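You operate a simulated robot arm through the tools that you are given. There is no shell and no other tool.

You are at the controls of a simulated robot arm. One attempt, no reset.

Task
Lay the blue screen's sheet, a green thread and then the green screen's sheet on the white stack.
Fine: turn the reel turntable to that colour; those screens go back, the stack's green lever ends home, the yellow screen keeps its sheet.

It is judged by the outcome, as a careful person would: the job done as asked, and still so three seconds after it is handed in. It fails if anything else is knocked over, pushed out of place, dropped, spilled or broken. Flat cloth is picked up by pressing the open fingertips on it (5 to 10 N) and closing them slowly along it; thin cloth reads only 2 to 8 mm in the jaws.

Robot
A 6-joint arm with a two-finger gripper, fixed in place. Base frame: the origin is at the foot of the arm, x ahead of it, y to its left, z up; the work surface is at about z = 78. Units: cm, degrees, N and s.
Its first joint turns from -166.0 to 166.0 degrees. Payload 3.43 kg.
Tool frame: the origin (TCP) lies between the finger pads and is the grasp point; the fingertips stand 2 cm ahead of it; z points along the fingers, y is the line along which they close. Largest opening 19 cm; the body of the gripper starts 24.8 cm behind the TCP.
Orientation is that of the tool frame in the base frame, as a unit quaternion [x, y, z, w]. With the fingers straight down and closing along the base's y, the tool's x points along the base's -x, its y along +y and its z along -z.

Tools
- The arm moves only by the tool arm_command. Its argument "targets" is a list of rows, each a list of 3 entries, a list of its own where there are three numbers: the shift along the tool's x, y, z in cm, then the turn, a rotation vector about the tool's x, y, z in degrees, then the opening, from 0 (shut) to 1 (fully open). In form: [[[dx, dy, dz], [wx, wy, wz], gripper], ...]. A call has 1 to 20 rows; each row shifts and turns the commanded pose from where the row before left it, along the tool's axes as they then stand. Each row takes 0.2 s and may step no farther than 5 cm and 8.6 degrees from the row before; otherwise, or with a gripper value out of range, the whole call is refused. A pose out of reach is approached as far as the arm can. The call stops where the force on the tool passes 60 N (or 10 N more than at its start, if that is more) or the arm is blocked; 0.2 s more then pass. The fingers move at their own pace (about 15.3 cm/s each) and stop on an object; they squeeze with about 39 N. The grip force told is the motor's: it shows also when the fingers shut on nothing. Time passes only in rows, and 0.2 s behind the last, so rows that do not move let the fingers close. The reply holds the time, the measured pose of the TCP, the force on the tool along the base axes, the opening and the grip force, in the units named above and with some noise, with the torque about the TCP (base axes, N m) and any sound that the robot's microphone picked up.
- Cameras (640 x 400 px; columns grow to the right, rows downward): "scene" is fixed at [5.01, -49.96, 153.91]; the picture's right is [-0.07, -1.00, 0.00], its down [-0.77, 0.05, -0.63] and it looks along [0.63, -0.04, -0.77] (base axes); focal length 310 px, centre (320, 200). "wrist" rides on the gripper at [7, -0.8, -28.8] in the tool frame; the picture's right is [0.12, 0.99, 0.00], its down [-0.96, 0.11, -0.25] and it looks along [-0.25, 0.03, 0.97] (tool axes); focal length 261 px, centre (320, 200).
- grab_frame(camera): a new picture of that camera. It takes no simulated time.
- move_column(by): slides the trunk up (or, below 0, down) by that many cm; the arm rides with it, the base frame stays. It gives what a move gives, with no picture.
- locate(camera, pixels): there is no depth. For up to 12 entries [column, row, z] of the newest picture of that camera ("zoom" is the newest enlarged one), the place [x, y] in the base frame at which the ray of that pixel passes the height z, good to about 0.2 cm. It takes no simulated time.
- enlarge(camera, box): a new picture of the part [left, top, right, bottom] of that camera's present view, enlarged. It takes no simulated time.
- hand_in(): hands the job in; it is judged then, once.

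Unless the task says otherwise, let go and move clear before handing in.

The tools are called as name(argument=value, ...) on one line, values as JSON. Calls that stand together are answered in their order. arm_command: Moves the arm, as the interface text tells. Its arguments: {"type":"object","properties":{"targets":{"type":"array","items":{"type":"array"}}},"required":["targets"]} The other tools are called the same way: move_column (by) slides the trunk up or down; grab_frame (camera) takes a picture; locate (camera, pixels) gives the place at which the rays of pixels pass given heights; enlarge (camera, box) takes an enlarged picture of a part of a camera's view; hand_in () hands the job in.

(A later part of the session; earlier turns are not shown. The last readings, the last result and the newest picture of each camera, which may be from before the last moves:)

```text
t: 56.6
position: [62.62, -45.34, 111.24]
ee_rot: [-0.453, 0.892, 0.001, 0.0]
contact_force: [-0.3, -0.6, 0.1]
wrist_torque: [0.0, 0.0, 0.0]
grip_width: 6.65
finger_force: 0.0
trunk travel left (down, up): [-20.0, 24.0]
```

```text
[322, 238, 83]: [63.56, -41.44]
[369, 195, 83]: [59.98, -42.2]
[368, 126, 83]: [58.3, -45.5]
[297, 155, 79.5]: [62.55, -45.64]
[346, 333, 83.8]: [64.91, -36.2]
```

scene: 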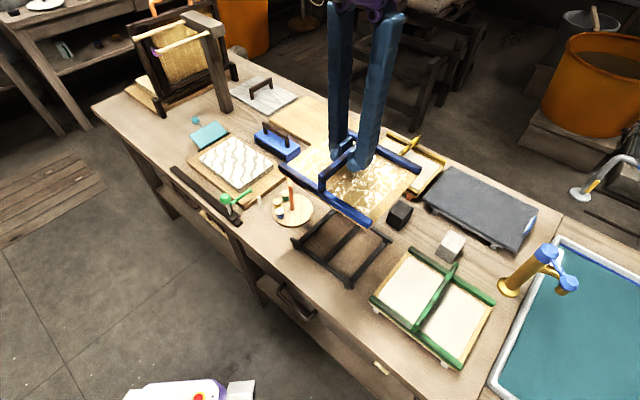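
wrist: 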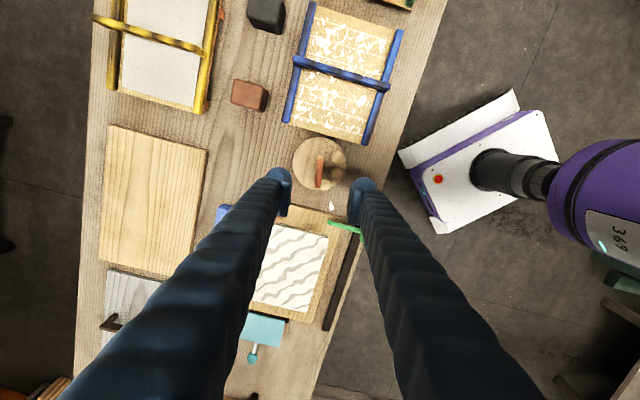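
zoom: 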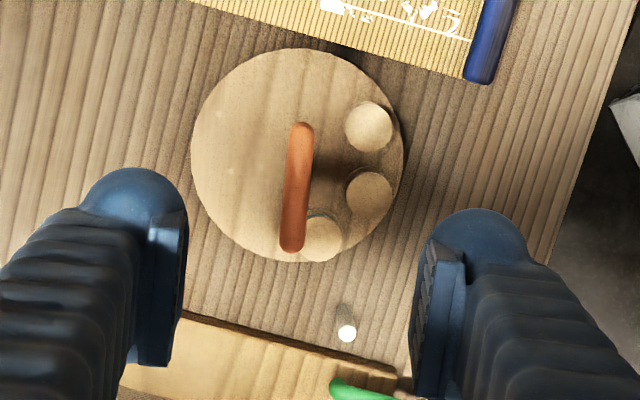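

Green's bearing is now about 75°, matching yellow's original 76°, so the reel is set. Next is the lever. I'll rotate the gripper back so it closes along the rail direction and move above the green knob at about (60.9,-27.6).

arm_command(targets=[[[0, 0, 0], [0, 0, 8.25], 0.35], [[0, 0, 0], [0, 0, 8.25], 0.35], [[0, 0, 0], [0, 0, 8.25], 0.35], [[0, 0, 0], [0, 0, 8.25], 0.35], [[0, 0, 0], [0, 0, 8.25], 0.35], [[0, 0, 0], [0, 0, 8.25], 0.35], [[0, 0, 0], [0, 0, 8.25], 0.35], [[0, 0, 0], [0, 0, 8.25], 0.35], [[0, 0, 0], [0, 0, 8.25], 0.35], [[0, 0, 0], [0, 0, 8.25], 0.35], [[0, 0, 0], [0, 0, 8.25], 0.35], [[0, 0, 0], [0, 0, 8.25], 0.35], [[2.3, 1.9, 0], [0, 0, 0], 0.35], [[2.3, 1.9, 0], [0, 0, 0], 0.35], [[2.3, 1.9, 0], [0, 0, 0], 0.35], [[2.3, 1.9, 0], [0, 0, 0], 0.35], [[2.3, 1.9, 0], [0, 0, 0], 0.35], [[2.3, 1.9, 0], [0, 0, 0], 0.35], [[0, 0, 0], [0, 0, 0], 0.35]])

grab_frame(camera="wrist")

enlarge(camera="wrist", box=[260, 120, 400, 240])

enlarge(camera="scene", box=[205, 175, 275, 230])

```text
t: 60.6
position: [60.95, -27.63, 111.08]
ee_rot: [0.385, 0.923, 0.0, 0.0]
contact_force: [-0.6, -0.6, 0.4]
wrist_torque: [-0.05, -0.01, 0.0]
grip_width: 6.64
finger_force: 0.2
trunk travel left (down, up): [-20.0, 24.0]
```

```text
taken
```

wrist: 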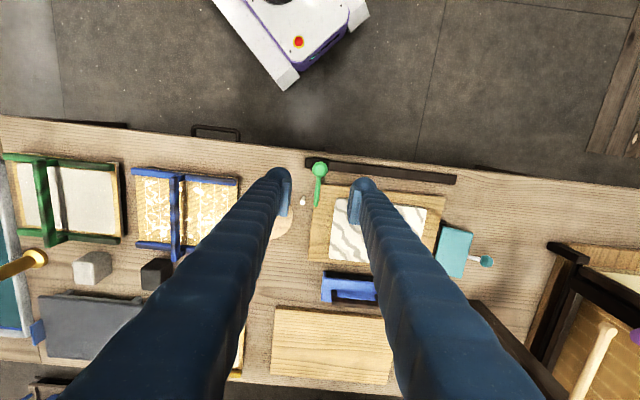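

```text
3.33 times, centred on (330, 180) of wrist
```

zoom: 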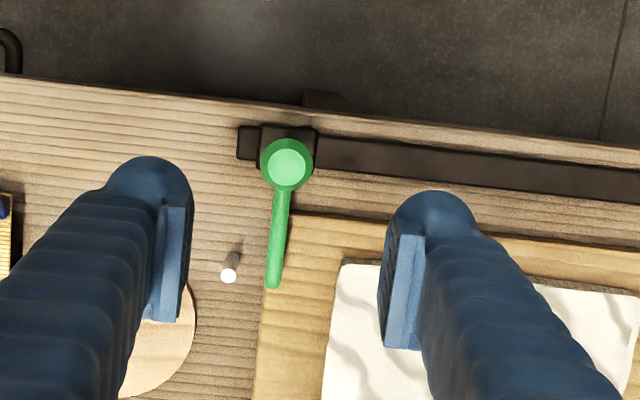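

```text
7.27 times, centred on (240, 202) of scene
```

zoom: 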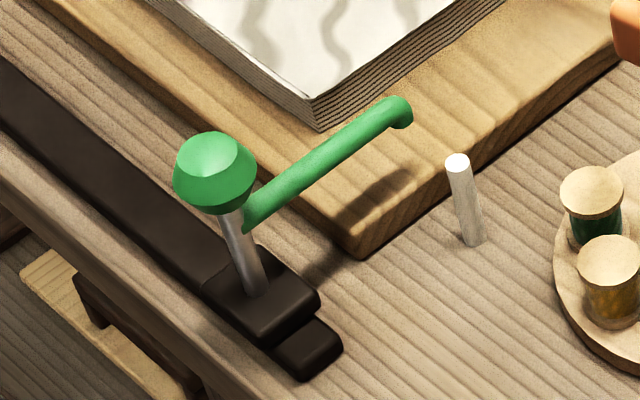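

The lever's knob stands on a carriage at the rail's home end, with its arm reaching over the board's corner. I'll pin down the knob's centre and the rail's direction.

locate(camera="wrist", pixels=[[320.1, 168.9, 88], [320.1, 168.9, 89], [317, 205, 84.5], [310, 161, 80.5], [455, 182, 80.5], [306, 170, 79]])

locate(camera="scene", pixels=[[225.5, 198, 88], [225.5, 198, 89], [225.3, 195, 89.5], [225.5, 200, 88], [231.5, 214, 80.5]])

```text
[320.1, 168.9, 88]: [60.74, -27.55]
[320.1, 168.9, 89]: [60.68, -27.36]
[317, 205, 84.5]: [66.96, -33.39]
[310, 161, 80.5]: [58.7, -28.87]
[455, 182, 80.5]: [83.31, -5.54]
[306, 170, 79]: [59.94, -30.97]
```

```text
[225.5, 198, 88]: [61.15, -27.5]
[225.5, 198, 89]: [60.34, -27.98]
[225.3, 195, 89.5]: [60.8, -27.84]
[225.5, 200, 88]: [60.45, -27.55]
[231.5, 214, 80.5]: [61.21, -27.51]
```

The knob's centre is about (60.75,-27.5,88), and the rail runs at about 44°, in line with tool y. I'll descend around the knob.

arm_command(targets=[[[0.23, -0.05, 2], [0, 0, 0], 0.35], [[0, 0, 4.5], [0, 0, 0], 0.35], [[0, 0, 4.5], [0, 0, 0], 0.35], [[0, 0, 4.5], [0, 0, 0], 0.35], [[0, 0, 4.0], [0, 0, 0], 0.35], [[0, 0, 2.5], [0, 0, 0], 0.35], [[0, 0, 1.0], [0, 0, 0], 0.35], [[0, 0, 0], [0, 0, 0], 0.35]])

enlarge(camera="scene", box=[195, 160, 275, 225])

enlarge(camera="wrist", box=[260, 120, 400, 240])

```text
t: 62.4
position: [60.77, -27.73, 87.84]
ee_rot: [0.384, 0.923, 0.0, 0.0]
contact_force: [-0.2, -0.5, -0.2]
wrist_torque: [0.0, 0.01, -0.01]
grip_width: 6.66
finger_force: 0.0
trunk travel left (down, up): [-20.0, 24.0]
```

```text
6.15 times, centred on (235, 192) of scene
```

zoom: 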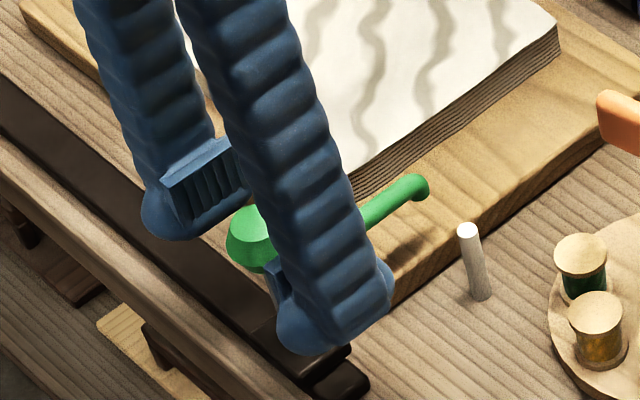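

```text
3.33 times, centred on (330, 180) of wrist
```

zoom: 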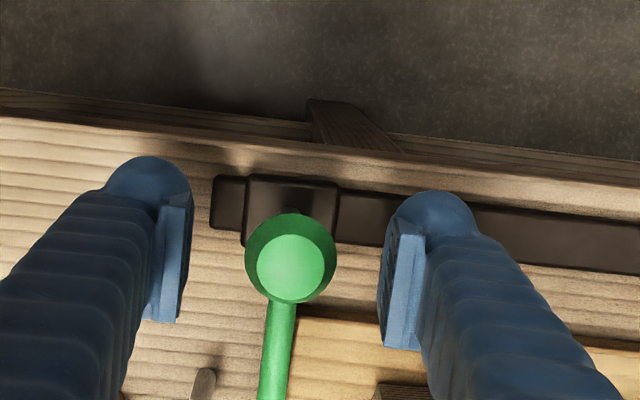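

The knob is centred at the TCP, at zoom (290,258) against the expected (285,255). I'll close on it.

arm_command(targets=[[[0, 0, 0], [0, 0, 0], 0.25], [[0, 0, 0], [0, 0, 0], 0.15], [[0, 0, 0], [0, 0, 0], 0.05], [[0, 0, 0], [0, 0, 0], 0.0], [[0, 0, 0], [0, 0, 0], 0.0]])

enlarge(camera="scene", box=[195, 160, 275, 225])

```text
t: 63.6
position: [60.92, -27.59, 87.83]
ee_rot: [0.384, 0.923, -0.001, -0.001]
contact_force: [9.8, 12.0, -0.3]
wrist_torque: [0.06, -0.05, -0.07]
grip_width: 2.84
finger_force: 45.4
trunk travel left (down, up): [-20.0, 24.0]
```

```text
6.15 times, centred on (235, 192) of scene
```

zoom: 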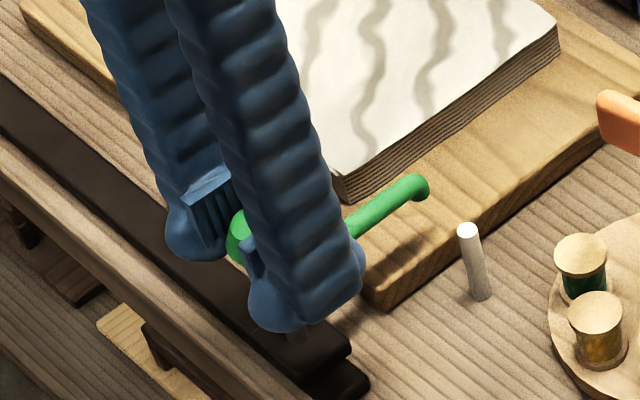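

The knob is held (2.84 cm) and its home stop pushes the tool along +u, so it isn't free to go further back. I'll slide it gently 2 cm along the rail and check that it moves.

arm_command(targets=[[[0, 0.5, 0], [0, 0, 0], 0], [[0, 0.7, 0], [0, 0, 0], 0], [[0, 0.8, 0], [0, 0, 0], 0], [[0, 0, 0], [0, 0, 0], 0]])

enlarge(camera="scene", box=[185, 150, 295, 225])

```text
t: 64.6
position: [62.27, -26.2, 87.74]
ee_rot: [0.384, 0.923, 0.0, -0.002]
contact_force: [1.8, -5.0, -28.0]
wrist_torque: [-0.46, -0.48, 0.17]
grip_width: 2.85
finger_force: 44.9
trunk travel left (down, up): [-20.0, 24.0]
```

```text
5.33 times, centred on (240, 188) of scene
```

zoom: 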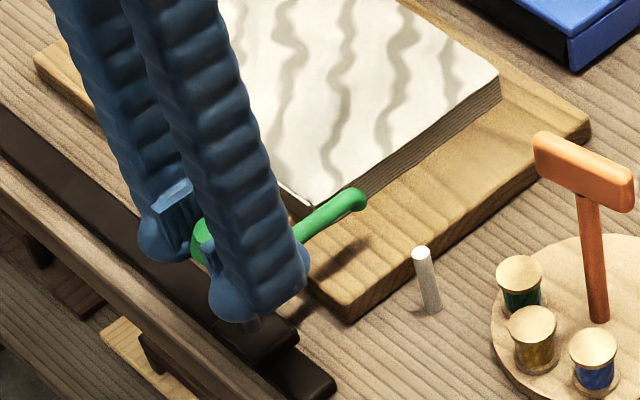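

The carriage slides along the rail, but a 28 N downward pull built up because the pads are wedging on the knob's taper. I'll loosen the fingers just enough that they cage the knob and push it instead of squeezing.

arm_command(targets=[[[0, 0, 0], [0, 0, 0], 0.17], [[0, 0, 0], [0, 0, 0], 0.18], [[0, 0, 0], [0, 0, 0], 0.18]])

enlarge(camera="wrist", box=[260, 120, 400, 240])

enlarge(camera="scene", box=[185, 150, 295, 225])

```text
t: 65.4
position: [62.12, -26.26, 88.09]
ee_rot: [0.385, 0.923, 0.0, 0.0]
contact_force: [0.4, -0.3, -0.3]
wrist_torque: [0.0, 0.01, -0.02]
grip_width: 3.42
finger_force: 0.1
trunk travel left (down, up): [-20.0, 24.0]
```

```text
3.33 times, centred on (330, 180) of wrist
```

zoom: 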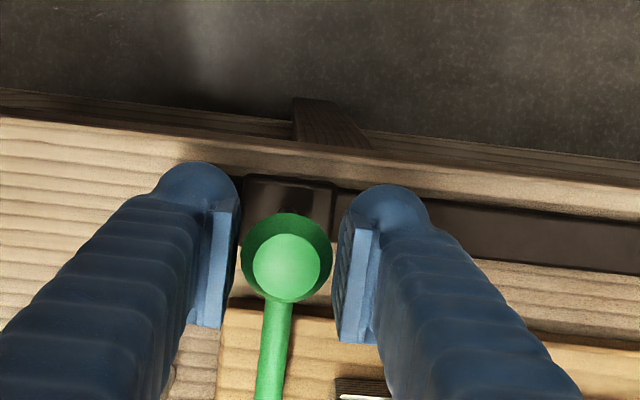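

```text
5.33 times, centred on (240, 188) of scene
```

zoom: 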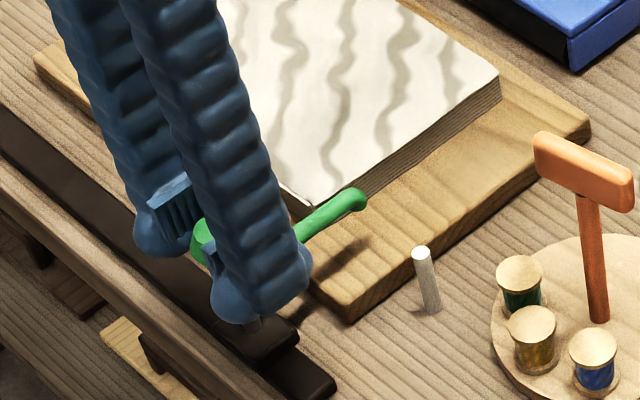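

The knob is now caged loosely with no load and the lever stays where I left it. I'll push it along the rail over the stack in modest steps.

arm_command(targets=[[[0, 0.8, 0], [0, 0, 0], 0.18], [[0, 1.2, 0], [0, 0, 0], 0.18], [[0, 1.5, 0], [0, 0, 0], 0.18], [[0, 1.5, 0], [0, 0, 0], 0.18], [[0, 1.5, 0], [0, 0, 0], 0.18], [[0, 1.5, 0], [0, 0, 0], 0.18], [[0, 1.5, 0], [0, 0, 0], 0.18], [[0, 0, 0], [0, 0, 0], 0.18]])

enlarge(camera="scene", box=[175, 120, 315, 225])

enlarge(camera="wrist", box=[240, 120, 400, 240])

```text
t: 67.2
position: [68.95, -19.5, 88.09]
ee_rot: [0.385, 0.923, 0.001, 0.0]
contact_force: [0.0, 0.3, -0.2]
wrist_torque: [0.05, -0.02, -0.01]
grip_width: 3.43
finger_force: 0.1
trunk travel left (down, up): [-20.0, 24.0]
```

```text
3.81 times, centred on (245, 172) of scene
```

zoom: 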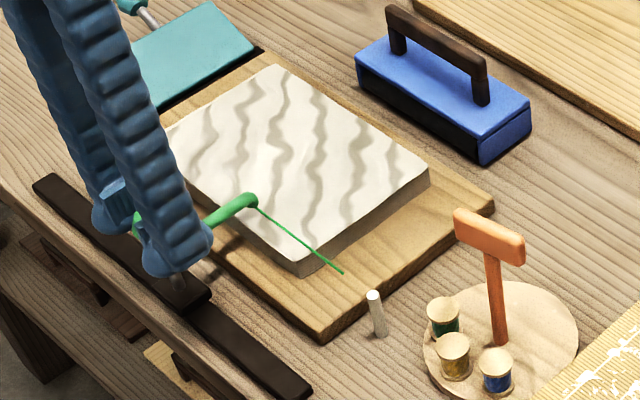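

```text
3.33 times, centred on (320, 180) of wrist
```

zoom: 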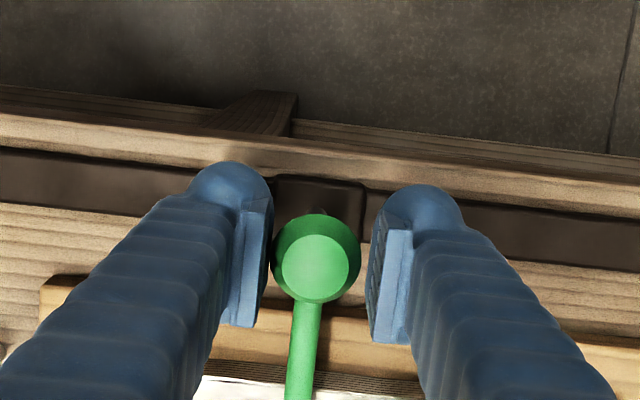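

A green thread is paying out behind the arm, from zoom (342,272) to (258,205). I'll continue to the far end of the stack.

arm_command(targets=[[[0, 1.0, 0], [0, 0, 0], 0.18], [[0, 1.5, 0], [0, 0, 0], 0.18], [[0, 1.5, 0], [0, 0, 0], 0.18], [[0, 1.5, 0], [0, 0, 0], 0.18], [[0, 1.5, 0], [0, 0, 0], 0.18], [[0, 1.5, 0], [0, 0, 0], 0.18], [[0, 1.5, 0], [0, 0, 0], 0.18], [[0, 1.5, 0], [0, 0, 0], 0.18], [[0, 0, 0], [0, 0, 0], 0.18]])

enlarge(camera="scene", box=[165, 105, 305, 225])

enlarge(camera="wrist", box=[220, 100, 440, 280])

```text
t: 69.2
position: [77.18, -11.42, 88.15]
ee_rot: [0.384, 0.923, -0.001, 0.0]
contact_force: [0.0, -0.2, 1.2]
wrist_torque: [-0.03, 0.0, -0.01]
grip_width: 3.42
finger_force: 0.1
trunk travel left (down, up): [-20.0, 24.0]
```

```text
3.33 times, centred on (235, 165) of scene
```

zoom: 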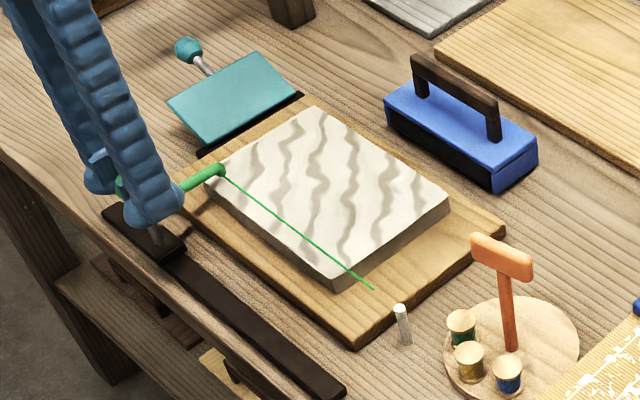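

```text
2.22 times, centred on (330, 190) of wrist
```

zoom: 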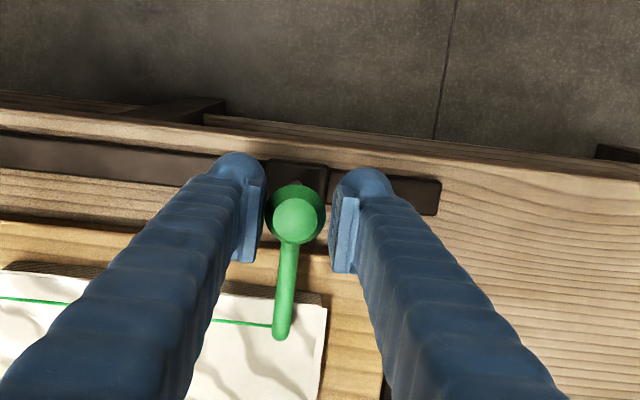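

The thread now crosses almost the whole stack, and the arm tip is near its far edge. I'll go a little further in short steps to pass the edge or reach the end stop.

arm_command(targets=[[[0, 1.0, 0], [0, 0, 0], 0.18], [[0, 1.0, 0], [0, 0, 0], 0.18], [[0, 0.8, 0], [0, 0, 0], 0.18], [[0, 0, 0], [0, 0, 0], 0.18]])

enlarge(camera="scene", box=[165, 105, 305, 225])

enlarge(camera="wrist", box=[220, 100, 440, 280])

```text
t: 70.2
position: [79.12, -9.49, 87.99]
ee_rot: [0.385, 0.923, 0.0, -0.001]
contact_force: [-1.1, -1.0, 0.9]
wrist_torque: [-0.03, 0.05, 0.02]
grip_width: 3.42
finger_force: 0.1
trunk travel left (down, up): [-20.0, 24.0]
```

```text
3.33 times, centred on (235, 165) of scene
```

zoom: 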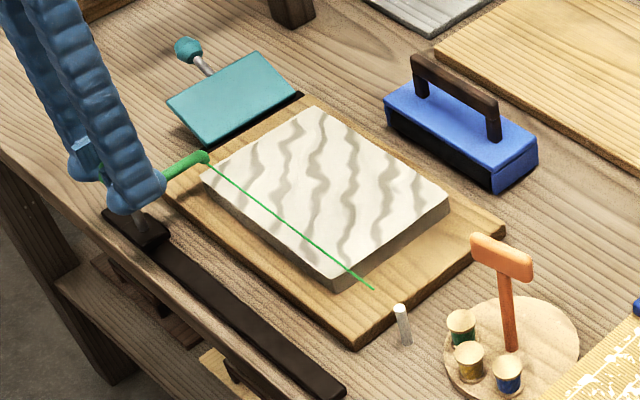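

```text
2.22 times, centred on (330, 190) of wrist
```

zoom: 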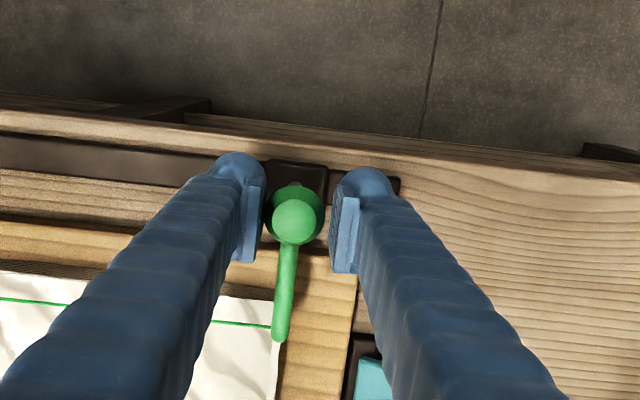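

The arm tip is right at the stack's far edge, with about 4 cm to spare before the teal base. I'll push another 1.5 cm gently.

arm_command(targets=[[[0, 0.6, 0], [0, 0, 0], 0.18], [[0, 0.5, 0], [0, 0, 0], 0.18], [[0, 0.4, 0], [0, 0, 0], 0.18], [[0, 0, 0], [0, 0, 0], 0.18]])

enlarge(camera="scene", box=[165, 105, 305, 225])

```text
t: 71.2
position: [80.1, -8.3, 87.96]
ee_rot: [0.384, 0.923, 0.0, 0.0]
contact_force: [-0.7, -0.1, -0.1]
wrist_torque: [0.02, 0.07, 0.0]
grip_width: 3.46
finger_force: 0.8
trunk travel left (down, up): [-20.0, 24.0]
```

```text
3.33 times, centred on (235, 165) of scene
```

zoom: 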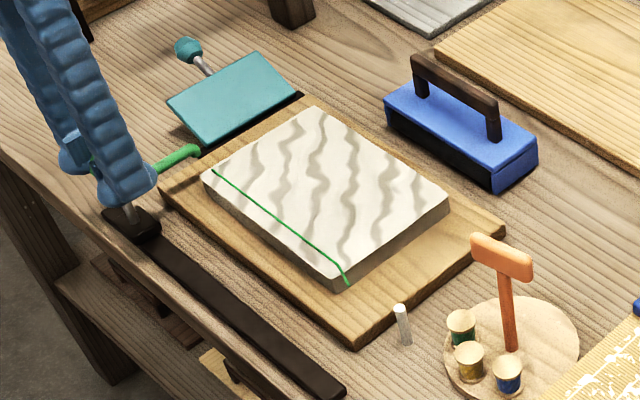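

The thread has been cut and now lies along the stack, from zoom (212,168) to (350,285). I'll bring the lever back home the same way.

arm_command(targets=[[[0, -0.6, 0], [0, 0, 0], 0.18], [[0, -1.2, 0], [0, 0, 0], 0.18], [[0, -1.5, 0], [0, 0, 0], 0.18], [[0, -1.5, 0], [0, 0, 0], 0.18], [[0, -1.5, 0], [0, 0, 0], 0.18], [[0, -1.5, 0], [0, 0, 0], 0.18], [[0, -1.5, 0], [0, 0, 0], 0.18], [[0, -1.5, 0], [0, 0, 0], 0.18], [[0, -1.5, 0], [0, 0, 0], 0.18], [[0, -1.5, 0], [0, 0, 0], 0.18], [[0, -1.5, 0], [0, 0, 0], 0.18], [[0, 0, 0], [0, 0, 0], 0.18]])

enlarge(camera="scene", box=[165, 105, 305, 225])

enlarge(camera="wrist", box=[220, 100, 440, 280])

```text
t: 73.8
position: [69.4, -19.33, 88.11]
ee_rot: [0.384, 0.923, 0.0, -0.001]
contact_force: [0.5, 0.4, 0.0]
wrist_torque: [0.05, 0.04, -0.01]
grip_width: 3.42
finger_force: 0.1
trunk travel left (down, up): [-20.0, 24.0]
```

```text
3.33 times, centred on (235, 165) of scene
```

zoom: 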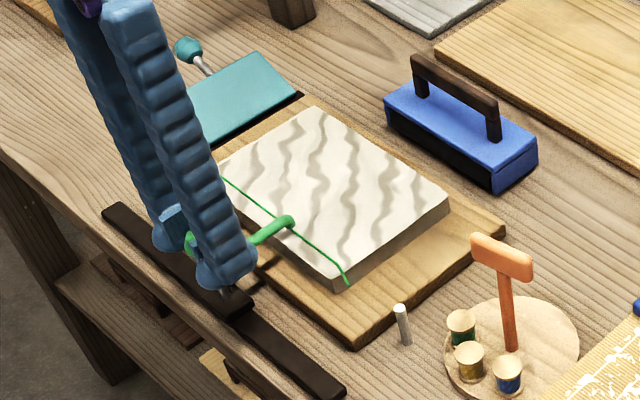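

```text
2.22 times, centred on (330, 190) of wrist
```

zoom: 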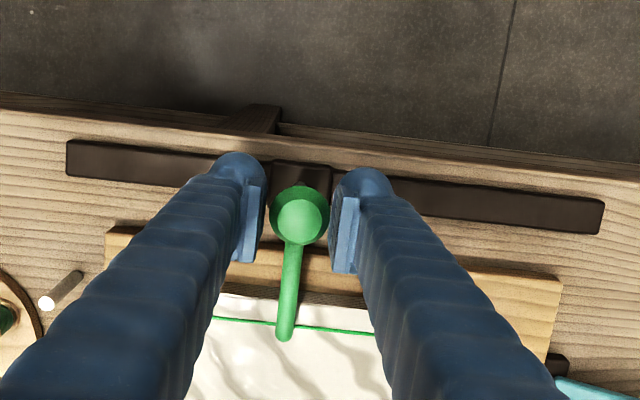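

The lever returns smoothly and the thread stays put. I'll keep going, slowing near home.

arm_command(targets=[[[0, -1.2, 0], [0, 0, 0], 0.18], [[0, -1.5, 0], [0, 0, 0], 0.18], [[0, -1.5, 0], [0, 0, 0], 0.18], [[0, -1.5, 0], [0, 0, 0], 0.18], [[0, -1.5, 0], [0, 0, 0], 0.18], [[0, -1.5, 0], [0, 0, 0], 0.18], [[0, -1.2, 0], [0, 0, 0], 0.18], [[0, -0.8, 0], [0, 0, 0], 0.18], [[0, -0.6, 0], [0, 0, 0], 0.18], [[0, 0, 0], [0, 0, 0], 0.18]])

enlarge(camera="scene", box=[195, 160, 275, 225])

```text
t: 76.0
position: [61.28, -27.23, 87.99]
ee_rot: [0.384, 0.923, 0.0, 0.0]
contact_force: [0.9, 0.6, -0.5]
wrist_torque: [0.0, 0.01, 0.0]
grip_width: 3.45
finger_force: 0.2
trunk travel left (down, up): [-20.0, 24.0]
```

```text
6.15 times, centred on (235, 192) of scene
```

zoom: 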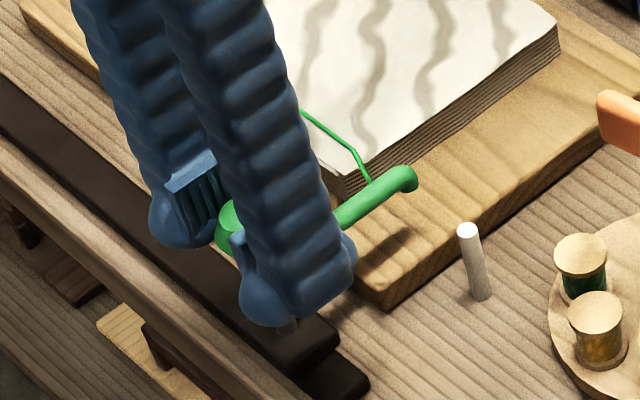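

There's about 0.9 cm left to the home stop. I'll step on gently until the stop is felt.

arm_command(targets=[[[0, -0.4, 0], [0, 0, 0], 0.18], [[0, -0.3, 0], [0, 0, 0], 0.18], [[0, 0, 0], [0, 0, 0], 0.18]])

arm_command(targets=[[[0, -0.15, 0], [0, 0, 0], 0.18], [[0, -0.1, 0], [0, 0, 0], 0.18], [[0, 0, 0], [0, 0, 0], 0.18]])

enlarge(camera="scene", box=[195, 160, 275, 225])

```text
t: 76.8
position: [60.82, -27.58, 87.99]
ee_rot: [0.385, 0.923, 0.0, 0.0]
contact_force: [0.7, 0.2, -0.6]
wrist_torque: [-0.03, -0.01, -0.01]
grip_width: 3.43
finger_force: 0.3
trunk travel left (down, up): [-20.0, 24.0]
```

```text
t: 77.6
position: [60.74, -27.66, 87.99]
ee_rot: [0.385, 0.923, 0.0, -0.001]
contact_force: [0.6, 2.5, -1.3]
wrist_torque: [0.0, 0.05, 0.01]
grip_width: 3.6
finger_force: 1.0
trunk travel left (down, up): [-20.0, 24.0]
```

```text
6.15 times, centred on (235, 192) of scene
```

zoom: 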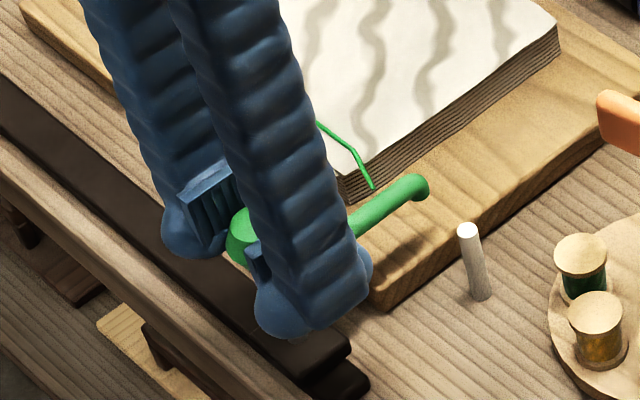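

The lever is against its home stop, with its arm tip at zoom (418,187), exactly as at the start. I'll open the fingers and rise clear.

arm_command(targets=[[[0, 0, 0], [0, 0, 0], 0.25], [[0, 0, 0], [0, 0, 0], 0.35], [[0, 0, -2], [0, 0, 0], 0.35], [[0, 0, -4.5], [0, 0, 0], 0.35], [[0, 0, -4.5], [0, 0, 0], 0.35], [[0, 0, -4.5], [0, 0, 0], 0.35], [[0, 0, -4.5], [0, 0, 0], 0.35], [[0, 0, -3.0], [0, 0, 0], 0.35]])

enlarge(camera="scene", box=[165, 105, 315, 225])

enlarge(camera="scene", box=[205, 175, 275, 230])

```text
t: 79.4
position: [60.65, -27.89, 111.27]
ee_rot: [0.385, 0.923, 0.0, 0.0]
contact_force: [-0.2, 0.2, 0.0]
wrist_torque: [-0.01, -0.03, -0.01]
grip_width: 6.63
finger_force: 0.0
trunk travel left (down, up): [-20.0, 24.0]
```

```text
3.33 times, centred on (240, 165) of scene
```

zoom: 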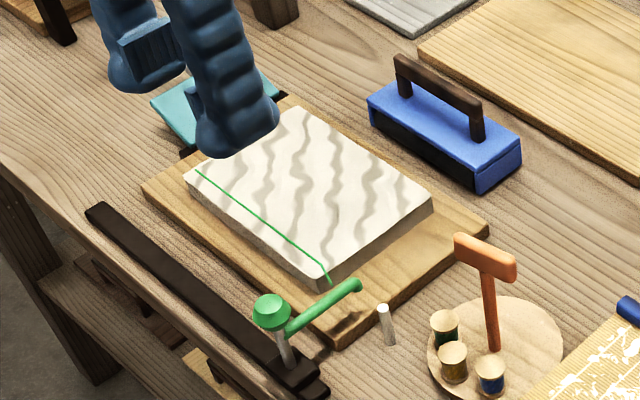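

```text
7.27 times, centred on (240, 202) of scene
```

zoom: 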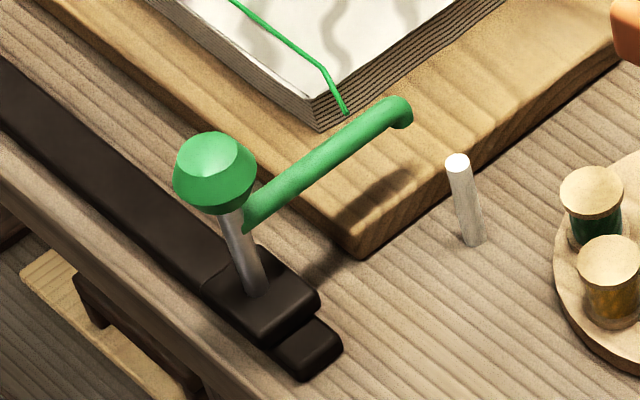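

The lever is home, the thread lies along the stack, and the reel still shows green to the pin. Next is the green screen. I'll travel to above its handle, near (30.8,-78.0), and check the alignment.

arm_command(targets=[[[-1.12, -4.346, 0], [0, 0, 0], 0.35], [[-1.12, -4.346, 0], [0, 0, 0], 0.35], [[-1.12, -4.346, 0], [0, 0, 0], 0.35], [[-1.12, -4.346, 0], [0, 0, 0], 0.35], [[-1.12, -4.346, 0], [0, 0, 0], 0.35], [[-1.12, -4.346, 0], [0, 0, 0], 0.35], [[-1.12, -4.346, 0], [0, 0, 0], 0.35], [[-1.12, -4.346, 0], [0, 0, 0], 0.35], [[-1.12, -4.346, 0], [0, 0, 0], 0.35], [[-1.12, -4.346, 0], [0, 0, 0], 0.35], [[-1.12, -4.346, 0], [0, 0, 0], 0.35], [[-1.12, -4.346, 0], [0, 0, 0], 0.35], [[-1.12, -4.346, 0], [0, 0, 0], 0.35], [[0, 0, 0], [0, 0, 0], 0.35]])

grab_frame(camera="wrist")

enlarge(camera="wrist", box=[250, 100, 400, 230])

grab_frame(camera="scene")

```text
t: 82.4
position: [30.6, -77.89, 111.03]
ee_rot: [0.384, 0.923, 0.0, -0.001]
contact_force: [0.0, 0.1, -0.1]
wrist_torque: [0.1, -0.01, -0.03]
grip_width: 6.64
finger_force: 0.0
trunk travel left (down, up): [-20.0, 24.0]
```

```text
taken
```

wrist: 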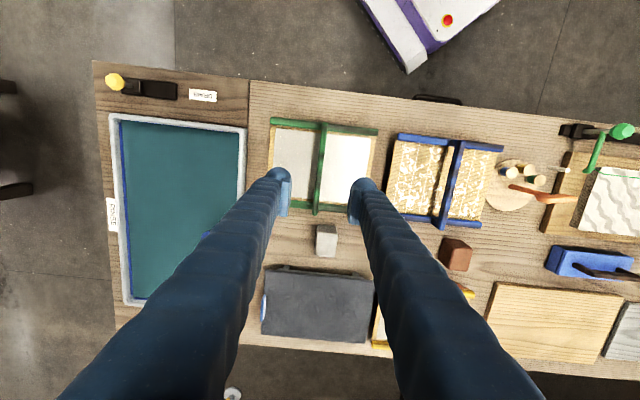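

```text
3.08 times, centred on (325, 165) of wrist
```

zoom: 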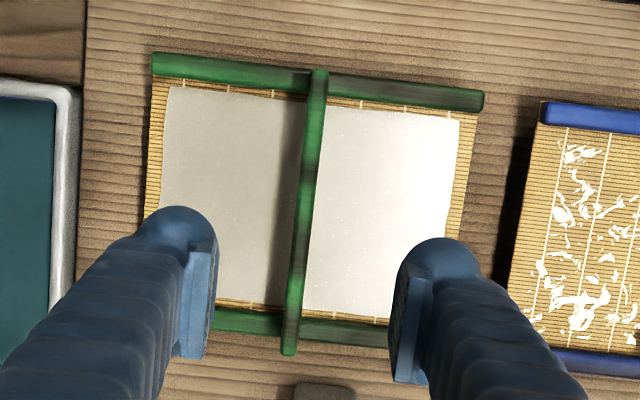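

```text
taken
```

scene: 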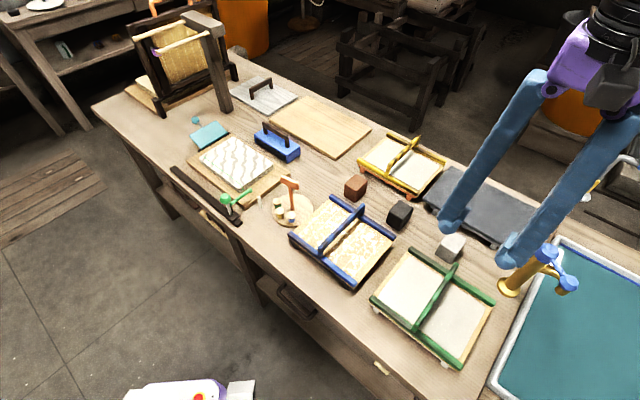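

A black fitting with a yellow knob and two small paper labels are in view at wrist (202,96) and (112,213). I'll read those and locate the green handle's ends.

enlarge(camera="wrist", box=[95, 65, 235, 115])

enlarge(camera="wrist", box=[95, 190, 130, 240])

enlarge(camera="wrist", box=[180, 80, 225, 110])

locate(camera="wrist", pixels=[[324.4, 123.6, 87.6], [314.6, 214.5, 87.6], [319.5, 169, 87.6], [275.6, 117, 83], [377, 131.5, 83]])

```text
4.57 times, centred on (165, 90) of wrist
```

zoom: 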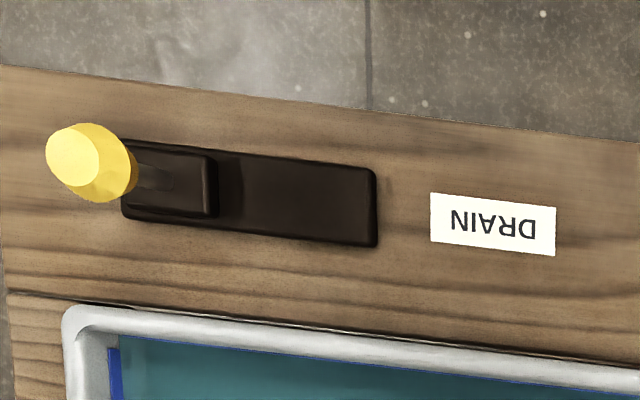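

```text
8.00 times, centred on (112, 215) of wrist
```

zoom: 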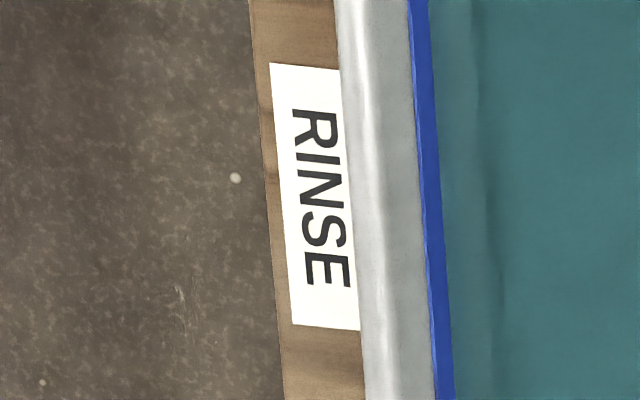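

```text
13.33 times, centred on (202, 95) of wrist
```

zoom: 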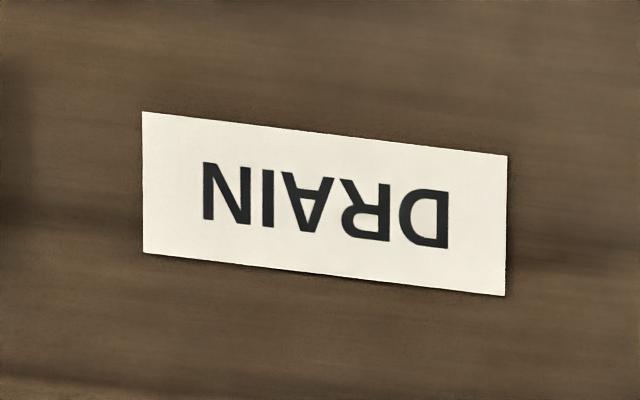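

```text
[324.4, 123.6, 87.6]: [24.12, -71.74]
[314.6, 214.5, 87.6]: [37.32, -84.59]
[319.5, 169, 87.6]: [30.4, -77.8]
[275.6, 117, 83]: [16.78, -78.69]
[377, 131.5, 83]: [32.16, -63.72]
```

The labels read DRAIN and RINSE and belong to the basin, so they don't concern this job. The green bar runs from (24.1,-71.7) to (37.3,-84.6), centred at (30.7,-78.15). I'll nudge to its centre and descend astride it.

arm_command(targets=[[[-0.25, -0.1, 3], [0, 0, 0], 0.35], [[0, 0, 4.5], [0, 0, 0], 0.35], [[0, 0, 4.5], [0, 0, 0], 0.35], [[0, 0, 4.5], [0, 0, 0], 0.35], [[0, 0, 4.0], [0, 0, 0], 0.35], [[0, 0, 2.5], [0, 0, 0], 0.35], [[0, 0, 1.3], [0, 0, 0], 0.35], [[0, 0, 0], [0, 0, 0], 0.35]])

enlarge(camera="wrist", box=[220, 90, 420, 290])

enlarge(camera="scene", box=[360, 230, 510, 370])

```text
t: 84.2
position: [30.78, -78.22, 86.8]
ee_rot: [0.385, 0.923, 0.0, 0.0]
contact_force: [-0.2, 0.2, -0.2]
wrist_torque: [0.04, 0.01, -0.01]
grip_width: 6.63
finger_force: 0.0
trunk travel left (down, up): [-20.0, 24.0]
```

```text
2.00 times, centred on (320, 190) of wrist
```

zoom: 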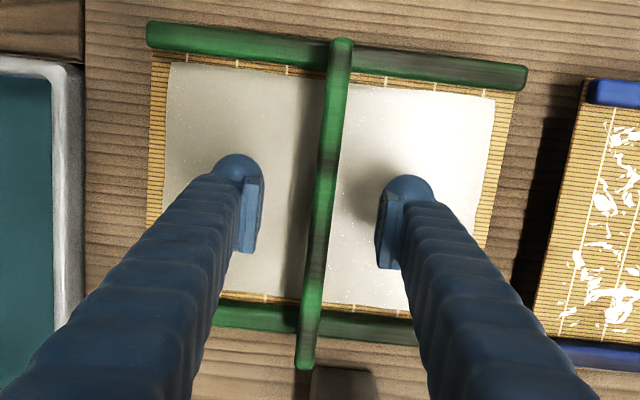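

```text
2.86 times, centred on (435, 300) of scene
```

zoom: 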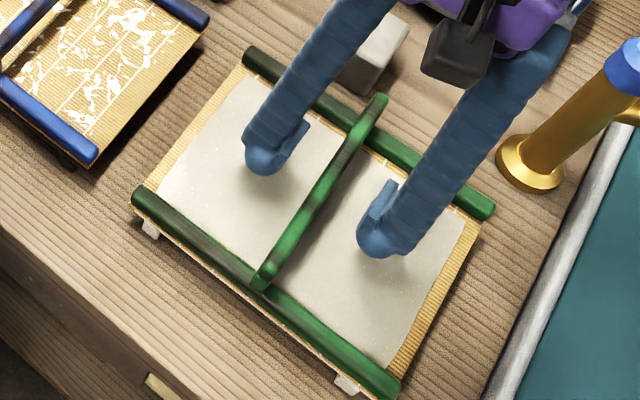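

The fingers straddle the green bar evenly, with no contact. I'll close and lift gently.

arm_command(targets=[[[0, 0, 0], [0, 0, 0], 0.2], [[0, 0, 0], [0, 0, 0], 0.1], [[0, 0, 0], [0, 0, 0], 0], [[0, 0, 0], [0, 0, 0], 0]])

arm_command(targets=[[[0, 0, -0.4], [0, 0, 0], 0], [[0, 0, -0.6], [0, 0, 0], 0], [[0, 0, -1.0], [0, 0, 0], 0], [[0, 0, -1.0], [0, 0, 0], 0]])

enlarge(camera="scene", box=[360, 230, 510, 370])

```text
t: 85.2
position: [30.85, -78.2, 86.77]
ee_rot: [0.385, 0.923, 0.0, -0.001]
contact_force: [0.6, 0.4, -0.2]
wrist_torque: [-0.01, 0.03, 0.01]
grip_width: 1.06
finger_force: 39.0
trunk travel left (down, up): [-20.0, 24.0]
```

```text
t: 86.2
position: [30.83, -78.15, 89.75]
ee_rot: [0.384, 0.923, 0.0, -0.001]
contact_force: [0.8, 0.2, -1.0]
wrist_torque: [0.02, -0.04, 0.02]
grip_width: 1.05
finger_force: 39.2
trunk travel left (down, up): [-20.0, 24.0]
```

```text
2.86 times, centred on (435, 300) of scene
```

zoom: 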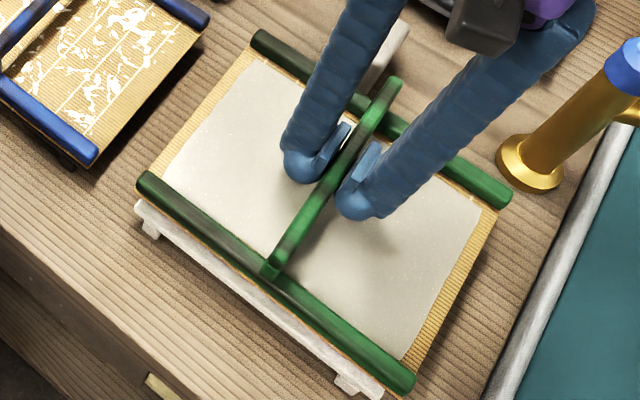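

The green screen is off its white stand with its sheet smooth. I'll lift it high enough to clear everything and then carry it along the bench to the stack.

arm_command(targets=[[[0, 0, -2], [0, 0, 0], 0], [[0, 0, -3], [0, 0, 0], 0], [[0, 0, -3.5], [0, 0, 0], 0], [[0, 0, -3.5], [0, 0, 0], 0], [[0, 0, -3.5], [0, 0, 0], 0], [[0, 0, -3.5], [0, 0, 0], 0], [[0, 0, -2.2], [0, 0, 0], 0], [[0, 0, -1], [0, 0, 0], 0], [[0, 0, 0], [0, 0, 0], 0]])

arm_command(targets=[[[0, 1.5, 0], [0, 0, 0], 0], [[0, 3, 0], [0, 0, 0], 0], [[0, 4.3, 0], [0, 0, 0], 0], [[0, 4.3, 0], [0, 0, 0], 0], [[0, 4.3, 0], [0, 0, 0], 0], [[0, 4.3, 0], [0, 0, 0], 0], [[0.1, 4.3, 0], [0, 0, 0], 0], [[0.1, 4.3, 0], [0, 0, 0], 0], [[0.1, 4.3, 0], [0, 0, 0], 0], [[0.1, 4.3, 0], [0, 0, 0], 0], [[0.14, 4.3, 0], [0, 0, 0], 0], [[0, 4.3, 0], [0, 0, 0], 0], [[0, 4.3, 0], [0, 0, 0], 0], [[0, 4.3, 0], [0, 0, 0], 0], [[0, 4.3, 0], [0, 0, 0], 0], [[0, 4.3, 0], [0, 0, 0], 0], [[0, 4.3, 0], [0, 0, 0], 0], [[0, 2.9, 0], [0, 0, 0], 0], [[0, 0, 0], [0, 0, 0], 0]])

grab_frame(camera="scene")

grab_frame(camera="wrist")

```text
t: 88.2
position: [30.83, -78.13, 111.96]
ee_rot: [0.384, 0.923, -0.001, 0.0]
contact_force: [0.5, 1.1, -1.4]
wrist_torque: [0.02, 0.01, 0.04]
grip_width: 1.07
finger_force: 39.0
trunk travel left (down, up): [-20.0, 24.0]
```

```text
t: 92.2
position: [81.57, -27.05, 111.88]
ee_rot: [0.384, 0.923, 0.0, 0.001]
contact_force: [-0.6, -1.3, -1.4]
wrist_torque: [-0.04, 0.0, -0.01]
grip_width: 1.04
finger_force: 39.4
trunk travel left (down, up): [-20.0, 24.0]
```

```text
taken
```

scene: 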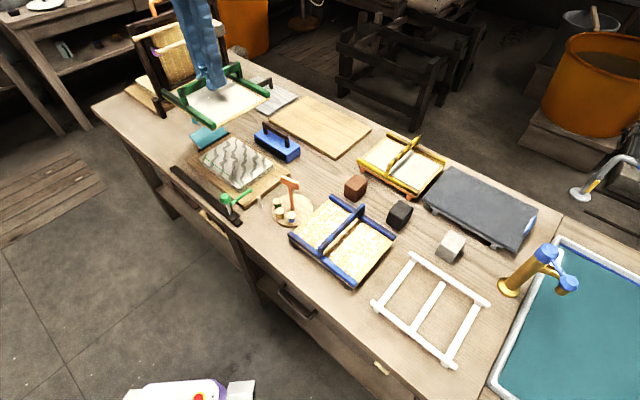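

```text
taken
```

wrist: 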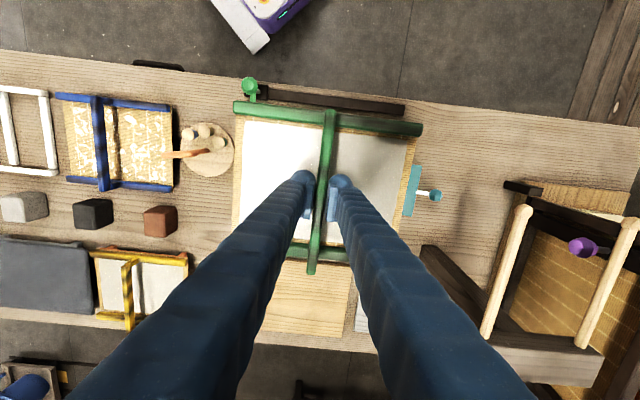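

The green screen is centred over the stack at (81.55,-27.1), and the thread is in place beneath. This time I'll lay it edge first, tilting the near edge down 15° and approaching to just above contact.

arm_command(targets=[[[0, 0, 0], [0, -2.5, 0], 0], [[0, 0, 0], [0, -2.5, 0], 0], [[0, 0, 0], [0, -2.5, 0], 0], [[0, 0, 0], [0, -2.5, 0], 0], [[0, 0, 0], [0, -2.5, 0], 0], [[0, 0, 0], [0, -2.5, 0], 0], [[0.7, 0, 2.05], [0, 0, 0], 0], [[1.2, 0, 3.5], [0, 0, 0], 0], [[1.4145, 0, 4.089], [0, 0, 0], 0], [[1.4145, 0, 4.089], [0, 0, 0], 0], [[1.2, 0, 3.4], [0, 0, 0], 0], [[0.8, 0, 2.3], [0, 0, 0], 0], [[0.343, 0, 1.017], [0, 0, 0], 0], [[0, 0, 0], [0, 0, 0], 0]])

enlarge(camera="scene", box=[170, 80, 310, 205])

grab_frame(camera="wrist")

```text
t: 95.2
position: [80.37, -26.11, 90.1]
ee_rot: [0.381, 0.915, -0.05, 0.12]
contact_force: [-0.7, 0.0, -0.9]
wrist_torque: [0.01, 0.03, 0.0]
grip_width: 1.07
finger_force: 39.0
trunk travel left (down, up): [-20.0, 24.0]
```

```text
3.20 times, centred on (240, 142) of scene
```

zoom: 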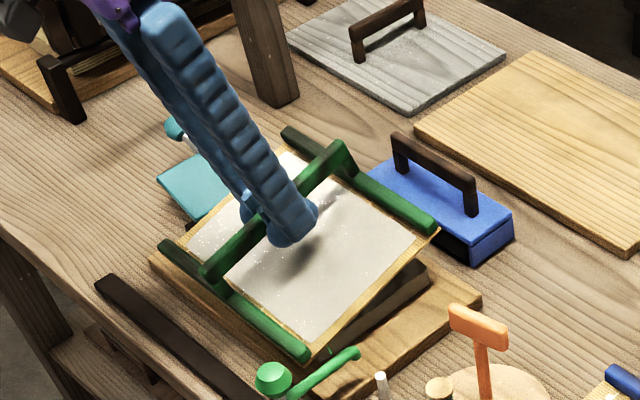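

```text
taken
```

wrist: 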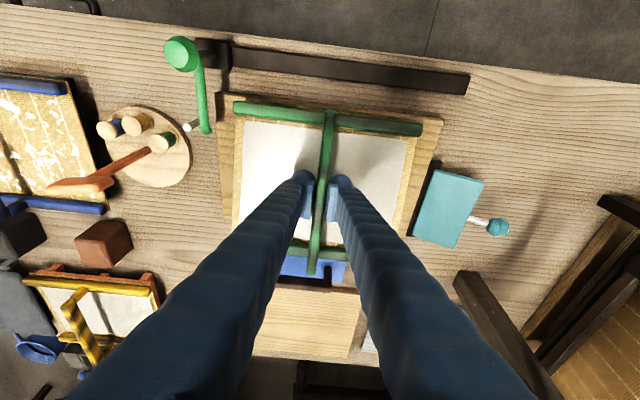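

The near edge hovers just above the stack and the sheet is still smooth. I'll lower vertically in tiny steps to touch.

arm_command(targets=[[[0.05, 0, 0.19], [0, 0, 0], 0], [[0.04, 0, 0.145], [0, 0, 0], 0], [[0, 0, 0], [0, 0, 0], 0]])

arm_command(targets=[[[0.026, 0, 0.097], [0, 0, 0], 0], [[0, 0, 0], [0, 0, 0], 0]])

```text
t: 96.0
position: [80.32, -26.06, 89.93]
ee_rot: [0.381, 0.915, -0.049, 0.12]
contact_force: [0.2, 1.4, -0.9]
wrist_torque: [0.01, 0.03, 0.03]
grip_width: 1.09
finger_force: 38.9
trunk travel left (down, up): [-20.0, 24.0]
```

```text
t: 96.6
position: [80.4, -25.99, 89.76]
ee_rot: [0.381, 0.915, -0.049, 0.12]
contact_force: [-0.7, 1.1, 1.5]
wrist_torque: [0.16, 0.16, 0.03]
grip_width: 1.05
finger_force: 39.1
trunk travel left (down, up): [-20.0, 24.0]
```

The near edge has touched lightly, at about 3 N. Now I'll roll down slowly at 1° per row, pivoting on that edge.

arm_command(targets=[[[-0.086, 0, 0.127], [0, 1, 0], 0], [[-0.086, 0, 0.127], [0, 1, 0], 0], [[-0.086, 0, 0.127], [0, 1, 0], 0], [[-0.086, 0, 0.127], [0, 1, 0], 0], [[-0.086, 0, 0.127], [0, 1, 0], 0], [[-0.086, 0, 0.127], [0, 1, 0], 0], [[-0.086, 0, 0.127], [0, 1, 0], 0], [[-0.086, 0, 0.127], [0, 1, 0], 0], [[0, 0, 0], [0, 0, 0], 0]])

enlarge(camera="scene", box=[180, 95, 300, 205])

```text
t: 98.6
position: [81.06, -26.74, 88.9]
ee_rot: [0.384, 0.921, -0.024, 0.055]
contact_force: [0.1, -0.6, -1.8]
wrist_torque: [-0.03, 0.02, 0.0]
grip_width: 1.06
finger_force: 39.5
trunk travel left (down, up): [-20.0, 24.0]
```

```text
3.64 times, centred on (240, 150) of scene
```

zoom: 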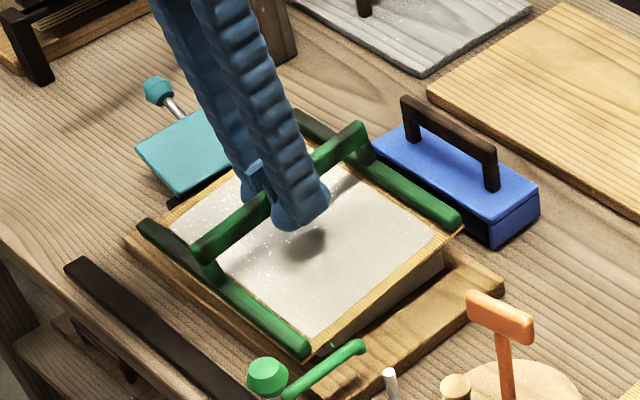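

The contact eased off slightly (Fz -1.8 N, weight only). I'll lower a hair to keep the near edge touching while I roll.

arm_command(targets=[[[0.01, 0, 0.08], [0, 0, 0], 0], [[0, 0, 0], [0, 0, 0], 0]])

arm_command(targets=[[[0.01, 0, 0.06], [0, 0, 0], 0], [[0, 0, 0], [0, 0, 0], 0]])

```text
t: 99.2
position: [81.0, -26.73, 88.87]
ee_rot: [0.384, 0.921, -0.024, 0.057]
contact_force: [-0.7, 0.9, 4.0]
wrist_torque: [0.28, 0.29, 0.0]
grip_width: 1.06
finger_force: 39.3
trunk travel left (down, up): [-20.0, 24.0]
```

```text
t: 99.8
position: [80.99, -26.63, 89.04]
ee_rot: [0.383, 0.922, -0.023, 0.057]
contact_force: [-0.2, -0.1, 9.2]
wrist_torque: [0.51, 0.49, -0.01]
grip_width: 1.07
finger_force: 39.0
trunk travel left (down, up): [-20.0, 24.0]
```

The near edge now presses at about 9 N. I'll roll the remaining 7° to flat.

arm_command(targets=[[[-0.086, 0, 0.127], [0, 1, 0], 0], [[-0.086, 0, 0.127], [0, 1, 0], 0], [[-0.086, 0, 0.127], [0, 1, 0], 0], [[-0.086, 0, 0.127], [0, 1, 0], 0], [[0, 0, 0], [0, 0, 0], 0]])

arm_command(targets=[[[-0.086, 0, 0.127], [0, 1, 0], 0], [[-0.086, 0, 0.127], [0, 1, 0], 0], [[-0.086, 0, 0.127], [0, 1, 0], 0], [[0, 0, 0], [0, 0, 0], 0]])

enlarge(camera="scene", box=[180, 95, 300, 205])

```text
t: 101.0
position: [81.38, -27.14, 88.24]
ee_rot: [0.384, 0.923, -0.01, 0.024]
contact_force: [1.6, 1.0, 9.9]
wrist_torque: [0.53, 0.49, -0.09]
grip_width: 1.06
finger_force: 39.0
trunk travel left (down, up): [-20.0, 24.0]
```

```text
t: 102.0
position: [81.5, -27.22, 88.08]
ee_rot: [0.384, 0.923, 0.0, -0.001]
contact_force: [-2.6, 4.1, 14.3]
wrist_torque: [-0.72, -0.74, -0.01]
grip_width: 1.09
finger_force: 39.2
trunk travel left (down, up): [-20.0, 24.0]
```

```text
3.64 times, centred on (240, 150) of scene
```

zoom: 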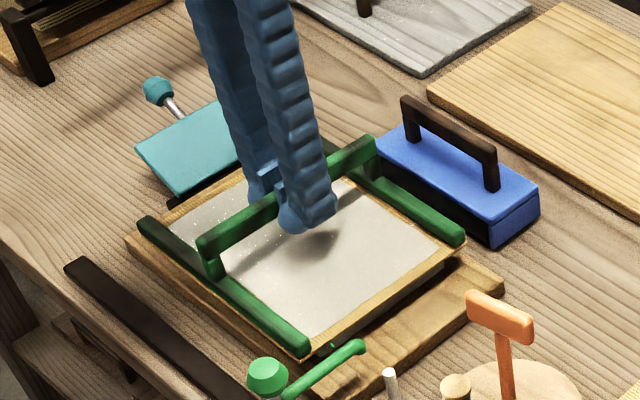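

The pressure has rolled across to the far side (torque reversed, 14 N), so the sheet went down progressively. I'll even the pressure out and hold it for a second or so.

arm_command(targets=[[[0.03, 0, 0], [0, -0.5, 0], 0], [[0.03, 0, 0], [0, -0.4, 0], 0], [[0, 0, 0], [0, 0, 0], 0], [[0, 0, 0], [0, 0, 0], 0], [[0, 0, 0], [0, 0, 0], 0]])

```text
t: 103.2
position: [81.47, -27.19, 88.07]
ee_rot: [0.384, 0.923, -0.003, 0.007]
contact_force: [-0.3, -1.4, 10.4]
wrist_torque: [-0.05, 0.02, 0.03]
grip_width: 1.06
finger_force: 38.9
trunk travel left (down, up): [-20.0, 24.0]
```

The pressure is even now, at about 12 N with nearly zero torque. I'll hold it a little longer.

arm_command(targets=[[[0, 0, 0.03], [0, 0, 0], 0], [[0, 0, 0], [0, 0, 0], 0], [[0, 0, 0], [0, 0, 0], 0], [[0, 0, 0], [0, 0, 0], 0], [[0, 0, 0], [0, 0, 0], 0], [[0, 0, 0], [0, 0, 0], 0], [[0, 0, 0], [0, 0, 0], 0], [[0, 0, 0], [0, 0, 0], 0]])

```text
t: 105.0
position: [81.52, -27.22, 88.03]
ee_rot: [0.384, 0.923, -0.003, 0.007]
contact_force: [-1.1, -1.2, 13.4]
wrist_torque: [0.0, 0.0, 0.01]
grip_width: 1.04
finger_force: 39.1
trunk travel left (down, up): [-20.0, 24.0]
```

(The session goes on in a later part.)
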